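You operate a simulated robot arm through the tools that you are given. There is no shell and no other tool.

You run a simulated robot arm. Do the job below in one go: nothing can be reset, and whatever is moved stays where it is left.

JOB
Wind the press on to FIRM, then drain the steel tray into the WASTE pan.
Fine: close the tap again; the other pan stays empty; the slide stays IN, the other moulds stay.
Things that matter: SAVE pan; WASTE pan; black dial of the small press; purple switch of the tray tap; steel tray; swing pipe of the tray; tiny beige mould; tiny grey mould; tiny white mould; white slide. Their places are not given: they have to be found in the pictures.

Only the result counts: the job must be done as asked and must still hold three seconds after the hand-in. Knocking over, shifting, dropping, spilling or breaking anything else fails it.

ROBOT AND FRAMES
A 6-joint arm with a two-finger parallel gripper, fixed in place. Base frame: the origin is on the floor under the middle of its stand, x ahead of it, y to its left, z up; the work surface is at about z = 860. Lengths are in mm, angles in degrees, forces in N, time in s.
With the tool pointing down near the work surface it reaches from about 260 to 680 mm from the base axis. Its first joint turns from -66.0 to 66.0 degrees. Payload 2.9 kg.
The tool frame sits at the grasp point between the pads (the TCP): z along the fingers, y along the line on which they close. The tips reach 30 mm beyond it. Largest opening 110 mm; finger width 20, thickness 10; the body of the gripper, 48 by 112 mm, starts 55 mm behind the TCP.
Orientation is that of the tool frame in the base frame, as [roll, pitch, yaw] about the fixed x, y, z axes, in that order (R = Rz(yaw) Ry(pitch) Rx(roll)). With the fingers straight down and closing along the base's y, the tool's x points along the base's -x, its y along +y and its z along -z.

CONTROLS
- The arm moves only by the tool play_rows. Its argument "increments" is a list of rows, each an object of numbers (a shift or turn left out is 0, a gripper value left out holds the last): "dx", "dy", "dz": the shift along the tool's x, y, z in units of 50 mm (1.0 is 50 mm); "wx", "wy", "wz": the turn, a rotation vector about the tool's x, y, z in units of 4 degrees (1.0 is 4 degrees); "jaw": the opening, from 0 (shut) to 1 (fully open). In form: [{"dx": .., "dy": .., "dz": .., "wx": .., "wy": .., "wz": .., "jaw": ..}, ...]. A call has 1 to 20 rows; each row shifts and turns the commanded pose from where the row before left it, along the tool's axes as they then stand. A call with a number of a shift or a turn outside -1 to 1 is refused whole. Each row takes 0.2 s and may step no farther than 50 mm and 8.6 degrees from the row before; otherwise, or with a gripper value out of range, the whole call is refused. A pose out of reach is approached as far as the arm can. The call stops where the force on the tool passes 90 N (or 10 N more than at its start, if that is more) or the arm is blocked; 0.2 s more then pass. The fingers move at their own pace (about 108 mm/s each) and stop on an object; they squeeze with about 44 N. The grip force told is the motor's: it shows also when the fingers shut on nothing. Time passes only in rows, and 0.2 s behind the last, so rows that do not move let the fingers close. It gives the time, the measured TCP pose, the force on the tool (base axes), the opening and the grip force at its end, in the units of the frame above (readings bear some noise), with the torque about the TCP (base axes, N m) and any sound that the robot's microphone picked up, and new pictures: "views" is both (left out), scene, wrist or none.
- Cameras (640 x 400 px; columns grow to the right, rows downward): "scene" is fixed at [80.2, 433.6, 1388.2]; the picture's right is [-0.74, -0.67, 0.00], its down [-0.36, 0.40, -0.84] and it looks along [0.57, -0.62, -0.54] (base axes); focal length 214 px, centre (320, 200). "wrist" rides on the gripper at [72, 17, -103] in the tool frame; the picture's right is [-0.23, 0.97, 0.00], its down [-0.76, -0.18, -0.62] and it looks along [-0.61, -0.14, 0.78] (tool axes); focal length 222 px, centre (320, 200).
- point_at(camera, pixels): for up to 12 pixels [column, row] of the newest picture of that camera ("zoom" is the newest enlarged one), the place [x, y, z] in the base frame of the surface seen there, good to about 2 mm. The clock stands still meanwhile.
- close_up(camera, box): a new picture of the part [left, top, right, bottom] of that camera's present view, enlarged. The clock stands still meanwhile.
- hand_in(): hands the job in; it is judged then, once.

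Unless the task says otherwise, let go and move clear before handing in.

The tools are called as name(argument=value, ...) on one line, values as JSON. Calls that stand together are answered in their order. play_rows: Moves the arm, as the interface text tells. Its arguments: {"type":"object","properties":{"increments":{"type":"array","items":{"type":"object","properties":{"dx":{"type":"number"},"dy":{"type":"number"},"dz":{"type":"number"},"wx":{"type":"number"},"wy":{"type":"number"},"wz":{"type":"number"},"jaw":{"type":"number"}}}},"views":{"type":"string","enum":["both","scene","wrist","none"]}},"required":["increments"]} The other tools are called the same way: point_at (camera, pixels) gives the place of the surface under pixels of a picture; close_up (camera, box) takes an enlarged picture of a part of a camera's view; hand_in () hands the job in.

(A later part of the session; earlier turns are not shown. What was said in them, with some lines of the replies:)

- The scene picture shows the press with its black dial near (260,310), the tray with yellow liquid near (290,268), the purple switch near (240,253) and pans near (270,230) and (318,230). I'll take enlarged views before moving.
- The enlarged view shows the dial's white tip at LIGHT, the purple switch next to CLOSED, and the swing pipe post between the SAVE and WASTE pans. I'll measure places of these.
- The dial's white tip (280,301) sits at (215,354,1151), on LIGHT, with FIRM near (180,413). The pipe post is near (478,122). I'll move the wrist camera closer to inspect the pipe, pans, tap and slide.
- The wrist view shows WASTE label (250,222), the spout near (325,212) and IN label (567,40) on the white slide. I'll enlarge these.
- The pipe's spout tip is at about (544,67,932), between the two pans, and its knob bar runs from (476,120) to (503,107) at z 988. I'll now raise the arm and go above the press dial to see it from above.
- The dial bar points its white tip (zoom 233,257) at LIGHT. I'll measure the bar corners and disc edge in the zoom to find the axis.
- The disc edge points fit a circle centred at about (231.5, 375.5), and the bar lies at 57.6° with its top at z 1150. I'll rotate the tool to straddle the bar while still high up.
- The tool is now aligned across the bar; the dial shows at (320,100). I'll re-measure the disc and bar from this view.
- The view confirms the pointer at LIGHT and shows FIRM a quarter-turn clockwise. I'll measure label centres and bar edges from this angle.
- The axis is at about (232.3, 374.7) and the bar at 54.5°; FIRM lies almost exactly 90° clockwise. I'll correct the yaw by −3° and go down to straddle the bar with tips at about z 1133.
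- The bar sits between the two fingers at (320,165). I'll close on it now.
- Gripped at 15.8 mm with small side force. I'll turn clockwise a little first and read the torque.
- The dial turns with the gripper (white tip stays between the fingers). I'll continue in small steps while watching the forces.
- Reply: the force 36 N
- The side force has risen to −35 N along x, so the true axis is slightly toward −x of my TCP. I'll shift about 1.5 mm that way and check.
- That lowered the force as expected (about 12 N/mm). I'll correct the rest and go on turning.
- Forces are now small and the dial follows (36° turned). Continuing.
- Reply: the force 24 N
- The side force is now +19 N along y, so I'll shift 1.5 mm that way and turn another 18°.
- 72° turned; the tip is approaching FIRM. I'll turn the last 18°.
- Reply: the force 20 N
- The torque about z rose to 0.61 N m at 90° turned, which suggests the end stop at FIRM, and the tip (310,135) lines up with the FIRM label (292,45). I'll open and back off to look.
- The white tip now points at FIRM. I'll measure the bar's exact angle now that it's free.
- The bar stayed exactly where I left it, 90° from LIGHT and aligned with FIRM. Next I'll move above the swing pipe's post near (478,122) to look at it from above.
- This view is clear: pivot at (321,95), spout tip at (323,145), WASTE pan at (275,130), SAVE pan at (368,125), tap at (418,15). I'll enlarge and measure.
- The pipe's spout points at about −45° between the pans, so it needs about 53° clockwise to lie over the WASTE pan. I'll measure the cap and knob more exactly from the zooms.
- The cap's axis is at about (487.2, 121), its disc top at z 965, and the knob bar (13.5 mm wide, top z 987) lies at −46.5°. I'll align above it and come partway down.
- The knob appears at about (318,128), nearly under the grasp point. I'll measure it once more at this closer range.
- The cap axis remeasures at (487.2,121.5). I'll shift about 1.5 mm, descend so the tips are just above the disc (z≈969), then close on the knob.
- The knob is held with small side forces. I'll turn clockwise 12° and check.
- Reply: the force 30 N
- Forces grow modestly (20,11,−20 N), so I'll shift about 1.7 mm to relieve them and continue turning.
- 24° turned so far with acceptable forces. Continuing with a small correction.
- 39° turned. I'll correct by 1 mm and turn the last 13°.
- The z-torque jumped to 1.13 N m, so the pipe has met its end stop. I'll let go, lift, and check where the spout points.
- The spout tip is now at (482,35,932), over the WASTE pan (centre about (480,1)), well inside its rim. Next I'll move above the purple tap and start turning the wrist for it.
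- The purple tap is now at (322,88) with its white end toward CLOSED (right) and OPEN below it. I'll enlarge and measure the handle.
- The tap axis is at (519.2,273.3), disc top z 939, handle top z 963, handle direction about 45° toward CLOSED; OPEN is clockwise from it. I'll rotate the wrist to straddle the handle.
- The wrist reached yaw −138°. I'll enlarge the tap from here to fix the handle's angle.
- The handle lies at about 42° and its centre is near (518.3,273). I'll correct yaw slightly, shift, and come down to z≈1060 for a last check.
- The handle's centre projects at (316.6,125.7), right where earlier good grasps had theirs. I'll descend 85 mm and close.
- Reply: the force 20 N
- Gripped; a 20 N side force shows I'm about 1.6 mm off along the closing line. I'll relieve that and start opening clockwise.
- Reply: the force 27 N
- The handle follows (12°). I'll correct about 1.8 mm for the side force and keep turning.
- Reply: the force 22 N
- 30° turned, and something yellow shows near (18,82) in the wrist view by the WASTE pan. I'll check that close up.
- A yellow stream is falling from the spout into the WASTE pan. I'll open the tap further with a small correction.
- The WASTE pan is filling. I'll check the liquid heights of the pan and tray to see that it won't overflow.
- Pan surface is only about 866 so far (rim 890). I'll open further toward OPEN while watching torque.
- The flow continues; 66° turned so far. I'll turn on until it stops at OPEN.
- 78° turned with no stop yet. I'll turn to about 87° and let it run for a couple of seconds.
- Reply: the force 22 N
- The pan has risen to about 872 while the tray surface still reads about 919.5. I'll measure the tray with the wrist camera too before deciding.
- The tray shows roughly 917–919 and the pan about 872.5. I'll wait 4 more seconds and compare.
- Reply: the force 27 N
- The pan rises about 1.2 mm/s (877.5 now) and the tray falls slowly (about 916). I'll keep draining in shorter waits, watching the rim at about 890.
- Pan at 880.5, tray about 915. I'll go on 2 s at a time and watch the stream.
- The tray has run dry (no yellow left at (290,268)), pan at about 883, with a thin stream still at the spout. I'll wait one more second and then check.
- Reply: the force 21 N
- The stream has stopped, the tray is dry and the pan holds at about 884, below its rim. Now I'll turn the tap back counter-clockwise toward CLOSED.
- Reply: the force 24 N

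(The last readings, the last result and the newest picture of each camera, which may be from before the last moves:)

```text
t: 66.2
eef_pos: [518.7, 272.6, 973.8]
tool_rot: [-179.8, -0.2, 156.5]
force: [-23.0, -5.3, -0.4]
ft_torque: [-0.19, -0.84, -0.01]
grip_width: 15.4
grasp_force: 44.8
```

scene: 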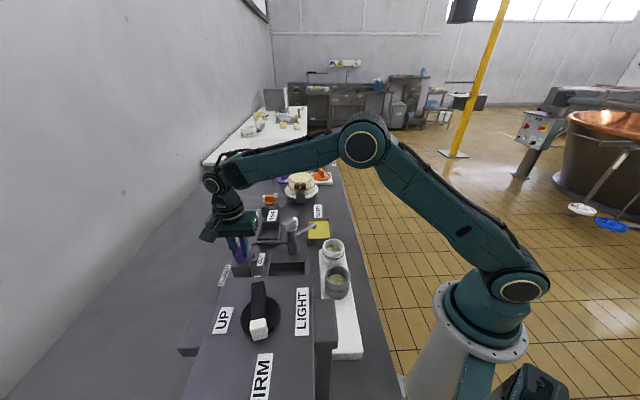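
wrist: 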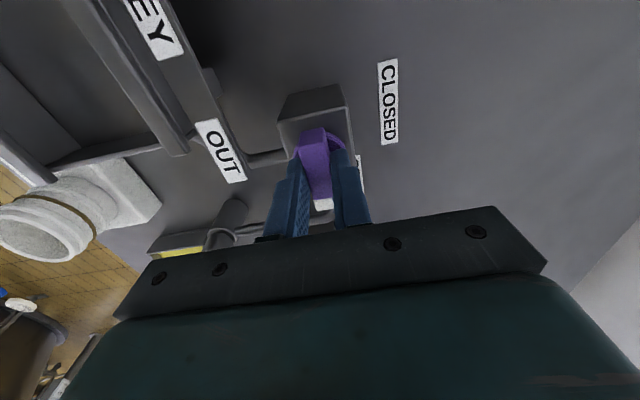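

Side force −23 N along x; I'll shift 1.8 mm that way and continue closing.

play_rows(increments=[{"dx": 0.026, "dy": -0.02}, {"wz": -0.75}, {"wz": -0.75}, {"wz": -0.75}, {"wz": -0.75}, {"wz": -0.75}, {"wz": -0.75}, {"wz": -0.75}], views="none")

```text
t: 68.0
eef_pos: [519.0, 273.0, 973.8]
tool_rot: [180.0, 0.1, 177.5]
force: [1.5, 8.0, -16.6]
ft_torque: [0.23, -0.46, 0.02]
grip_width: 16.1
grasp_force: 45.1
```

Forces are small. Continuing to close another 21°.

play_rows(increments=[{"dy": 0.008, "dz": 0.006}, {"wz": -0.75}, {"wz": -0.75}, {"wz": -0.75}, {"wz": -0.75}, {"wz": -0.75}, {"wz": -0.75}, {"wz": -0.75}], views="none")

```text
t: 69.8
eef_pos: [520.2, 272.2, 973.8]
tool_rot: [-179.9, 0.0, -161.5]
force: [-7.0, -3.6, 4.1]
ft_torque: [0.43, -1.06, 0.01]
grip_width: 16.0
grasp_force: 45.1
```

About 24° remain to CLOSED. I'll turn these and watch for the stop.

play_rows(increments=[{"wz": -0.75}, {"wz": -0.75}, {"wz": -0.75}, {"wz": -0.75}, {"wz": -0.75}, {"wz": -0.75}, {"wz": -0.75}, {"wz": -0.75}, {}], views="both")

```text
t: 71.8
eef_pos: [519.0, 272.1, 973.4]
tool_rot: [-179.9, 0.1, -137.6]
force: [16.0, -14.5, 11.9]
ft_torque: [-0.64, 0.22, 0.03]
grip_width: 15.8
grasp_force: 44.8
```

scene: 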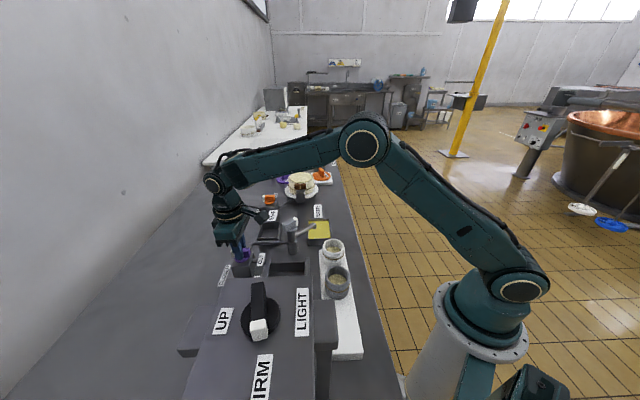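
wrist: 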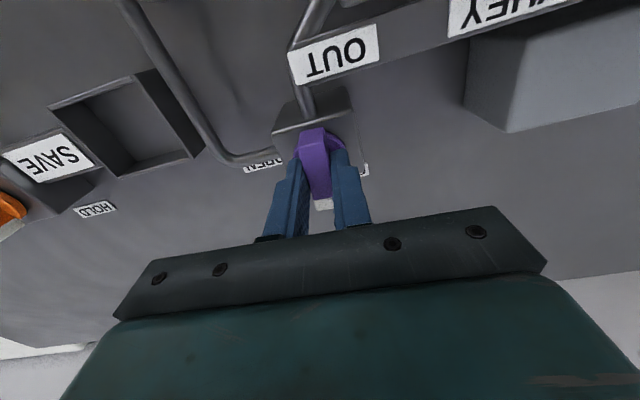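

The handle is back at its starting angle (yaw −137.6). I'll relieve the side force and nudge about 2° more to make sure it's fully shut.

play_rows(increments=[{"dy": -0.022, "dz": -0.006}, {"wz": -0.5}, {}], views="none")

```text
t: 72.6
eef_pos: [518.3, 271.7, 974.1]
tool_rot: [-180.0, 0.0, -135.5]
force: [1.2, -16.2, 17.1]
ft_torque: [0.35, -0.66, 0.01]
grip_width: 16.0
grasp_force: 45.0
```

No stop felt; the handle now points at about 44°, right at the CLOSED label (45.6°). I'll open the fingers and lift straight up.

play_rows(increments=[{"jaw": 0.5}, {"jaw": 0.5}, {"jaw": 0.5}, {"dz": -0.5}, {"dz": -0.9}, {"dz": -0.9}, {"dz": -0.9}, {"dz": -0.9}, {"dz": -0.4}, {}], views="both")

close_up(camera="wrist", box=[270, 50, 370, 130])

close_up(camera="scene", box=[220, 190, 350, 280])

close_up(camera="scene", box=[170, 260, 390, 400])

```text
t: 74.8
eef_pos: [521.2, 270.9, 1199.3]
tool_rot: [-179.9, 0.1, -135.4]
force: [0.0, 0.0, 0.9]
ft_torque: [0.01, 0.01, -0.02]
grip_width: 55.2
grasp_force: 0.0
```

scene: 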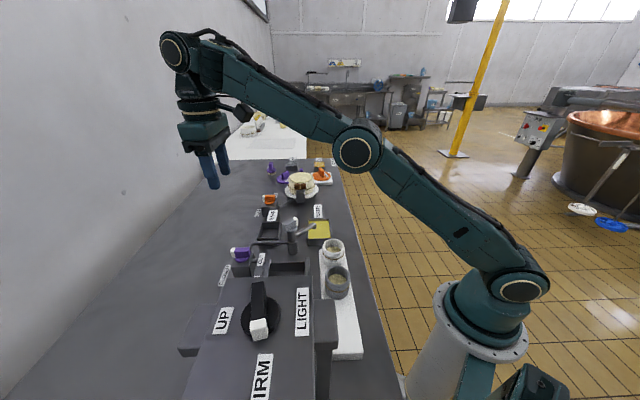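
wrist: 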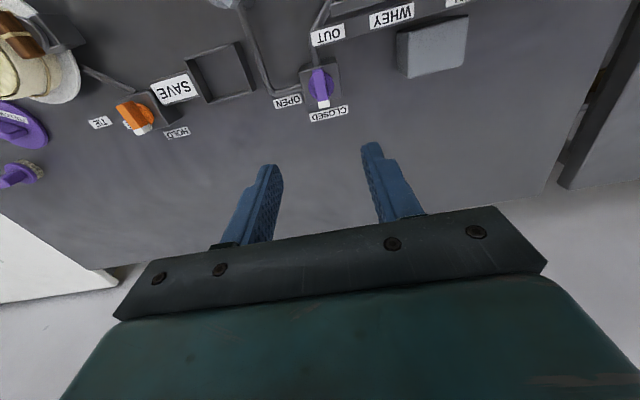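

```text
5.00 times, centred on (320, 90) of wrist
```

zoom: 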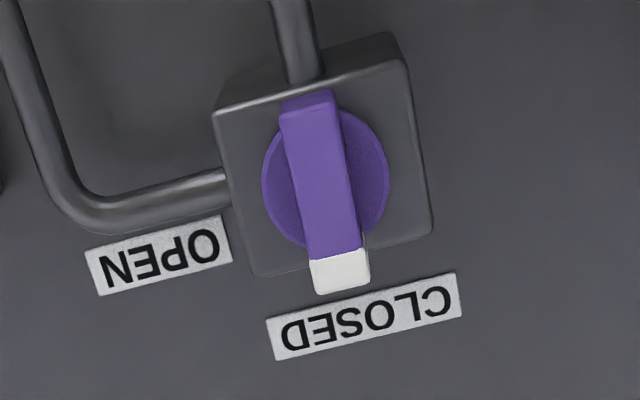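

```text
4.44 times, centred on (285, 235) of scene
```

zoom: 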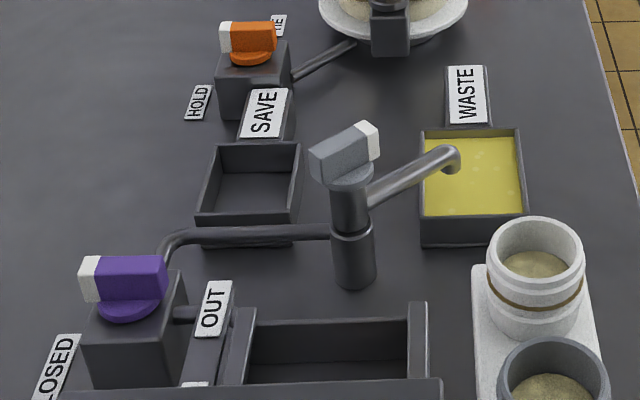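

```text
2.86 times, centred on (280, 330) of scene
```

zoom: 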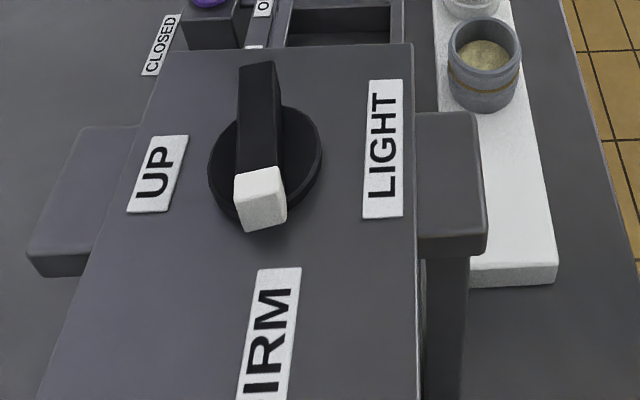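

The tap points at CLOSED, the tray is dry, SAVE is empty, WASTE holds the whey and the dial points to FIRM. I'll move up and back for a last overview of the tray and slide and let some time pass.

play_rows(increments=[{"dz": -0.9}, {"dz": -0.9}, {"dx": 0.43, "dy": 0.42}, {"dx": 0.43, "dy": 0.42}, {"dx": 0.43, "dy": 0.42}, {}, {}, {}, {}, {}, {}, {}, {}, {}, {}], views="both")

close_up(camera="wrist", box=[150, 0, 500, 200])

close_up(camera="scene", box=[220, 190, 350, 280])

```text
t: 75.3
eef_pos: [510.8, 267.0, 1231.1]
tool_rot: [-179.5, 1.6, -135.5]
force: [13.7, 10.6, -23.9]
ft_torque: [-0.41, 0.06, -0.25]
grip_width: 55.3
grasp_force: 0.0
out of reach, approached as far as the arm can: row 1, 2
stopped in row 2: the force on the tool passed its limit at 127 N (the readings are from after the stop); the commanded pose is now the measured one
```

scene: 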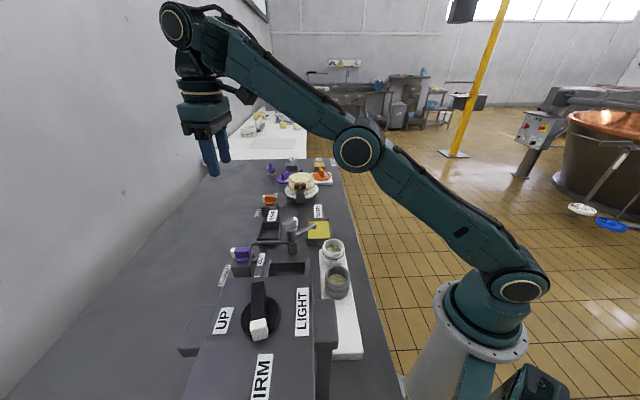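
wrist: 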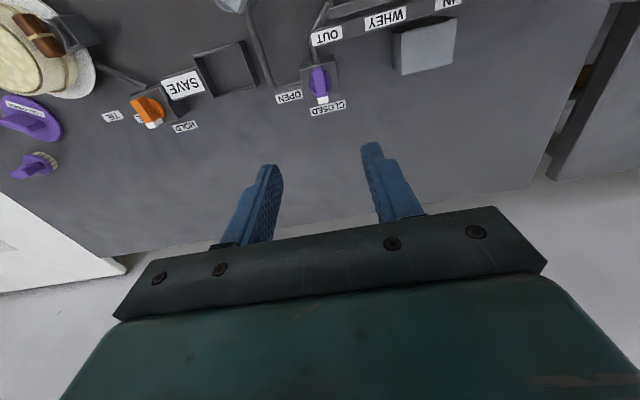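

```text
1.83 times, centred on (325, 100) of wrist
```

zoom: 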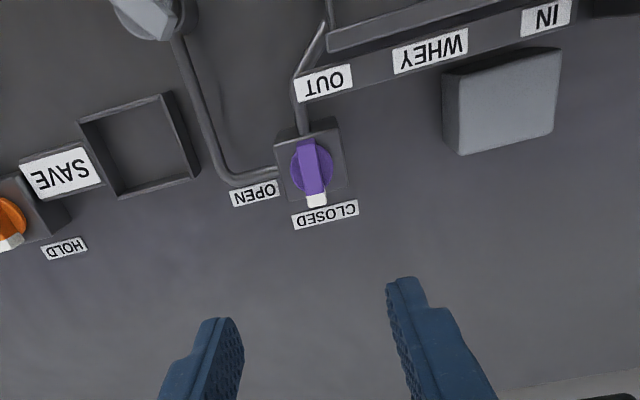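

```text
4.44 times, centred on (285, 235) of scene
```

zoom: 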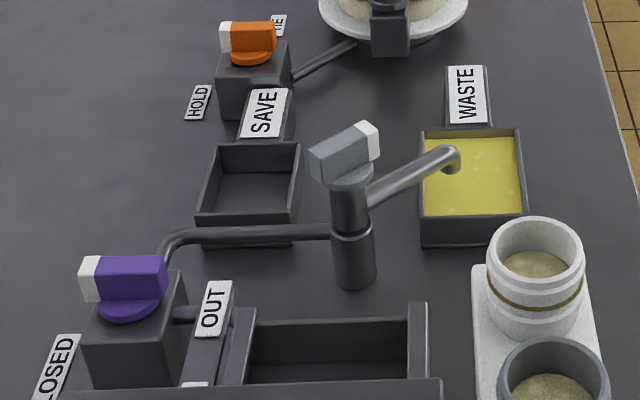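

The upward move ran into the arm's own reach limit (no object near), and it stopped safely at z 1231. I'll move inward instead, toward the base, at this height.

play_rows(increments=[{"dx": 0.2, "dy": 0.2, "dz": 0.2}, {"dx": 0.3, "dy": 0.3, "dz": 0.1}, {"dx": 0.35, "dy": 0.35}, {"dx": 0.35, "dy": 0.35}, {"dx": 0.3, "dy": 0.3}, {}, {}, {}, {}, {}, {}, {}, {}, {}, {}], views="both")

close_up(camera="wrist", box=[150, 0, 500, 200])

close_up(camera="scene", box=[220, 190, 350, 280])

```text
t: 78.5
eef_pos: [402.9, 267.6, 1215.2]
tool_rot: [-179.6, 1.4, -135.5]
force: [-0.1, 0.7, -0.8]
ft_torque: [-0.01, -0.02, 0.05]
grip_width: 55.0
grasp_force: 0.1
```

scene: 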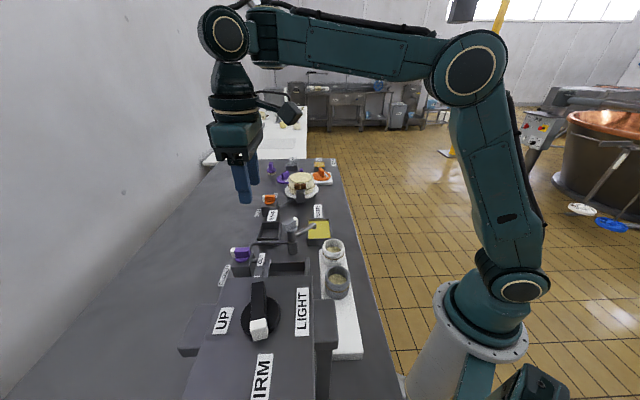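
wrist: 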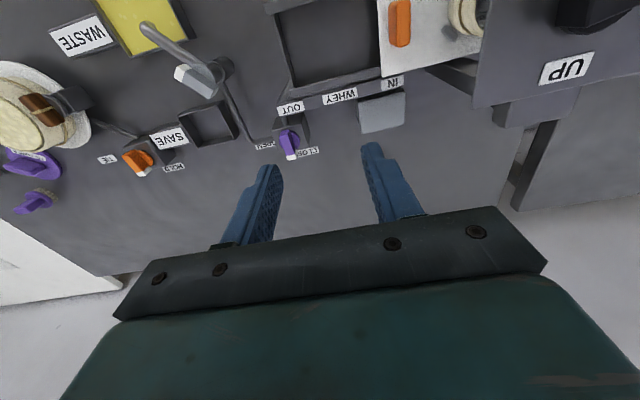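

```text
1.83 times, centred on (325, 100) of wrist
```

zoom: 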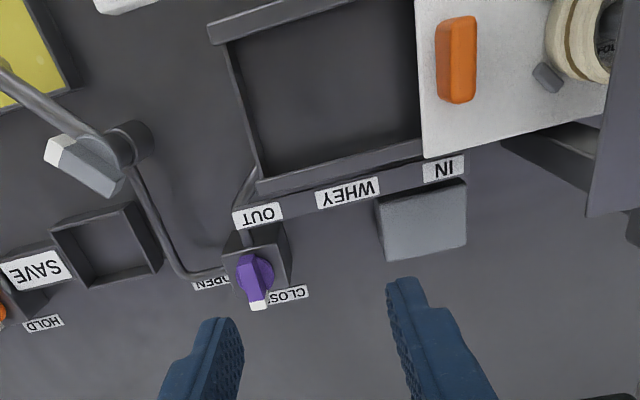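

```text
4.44 times, centred on (285, 235) of scene
```

zoom: 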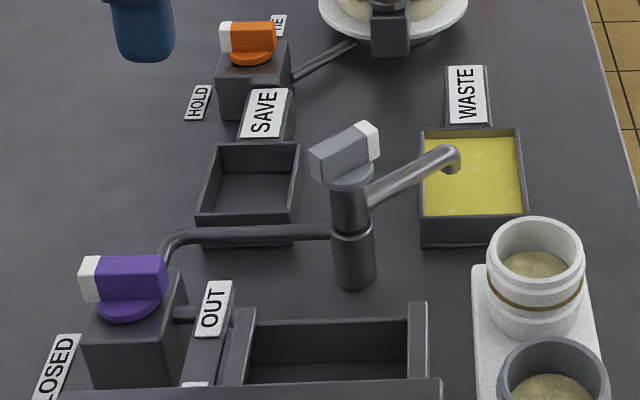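

The overview shows the tray dry, the slide still at IN with its mould under the press, and the tap on CLOSED. One last measurement of the dial's bar before handing in.

point_at(camera="scene", pixels=[[258, 323], [257, 300], [258, 287], [262, 372]])

close_up(camera="scene", box=[210, 270, 320, 400])

```text
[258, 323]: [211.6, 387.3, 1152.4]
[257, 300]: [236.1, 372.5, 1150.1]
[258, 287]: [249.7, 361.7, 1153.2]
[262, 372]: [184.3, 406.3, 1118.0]
```

```text
3.08 times, centred on (265, 335) of scene
```

zoom: 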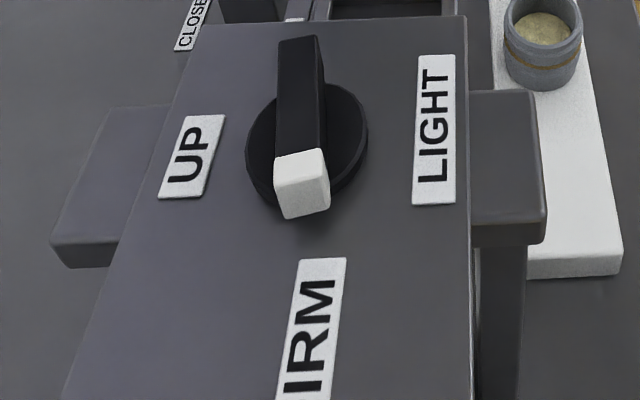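

The dial bar measures about 146°, in line with FIRM (about 144.5°). The tray is dry, the tap is closed and the SAVE pan is empty. The slide is still IN and the arm is clear, so I'm handing in.

hand_in()

```text
The job is handed in.
```

I've handed the job in: the press is on FIRM and the steel tray has drained into the WASTE pan. I haven't seen a verdict.

- **Press:** I turned the dial 90° clockwise from LIGHT. Its white tip now lines up with the FIRM label, and I felt what seemed to be the end stop there.
- **Swing pipe:** I swung it clockwise over the WASTE pan until it met its stop. The spout is inside the pan's rim.
- **Tray:** it is dry. The WASTE pan filled to about z = 884, below its rim at about 890, and I saw no spill.
- **Tap:** it is back in line with the CLOSED label. I felt no stop there, but nothing flowed after I let go.
- **Everything else:** the SAVE pan is empty and the white slide is still at IN. I didn't touch any of the moulds.

After the tap was closed, the arm tripped its force limit (127 N) while lifting. It had reached the end of its range, with nothing near it, and the pictures afterwards showed nothing had moved. The arm was clear at hand-in.
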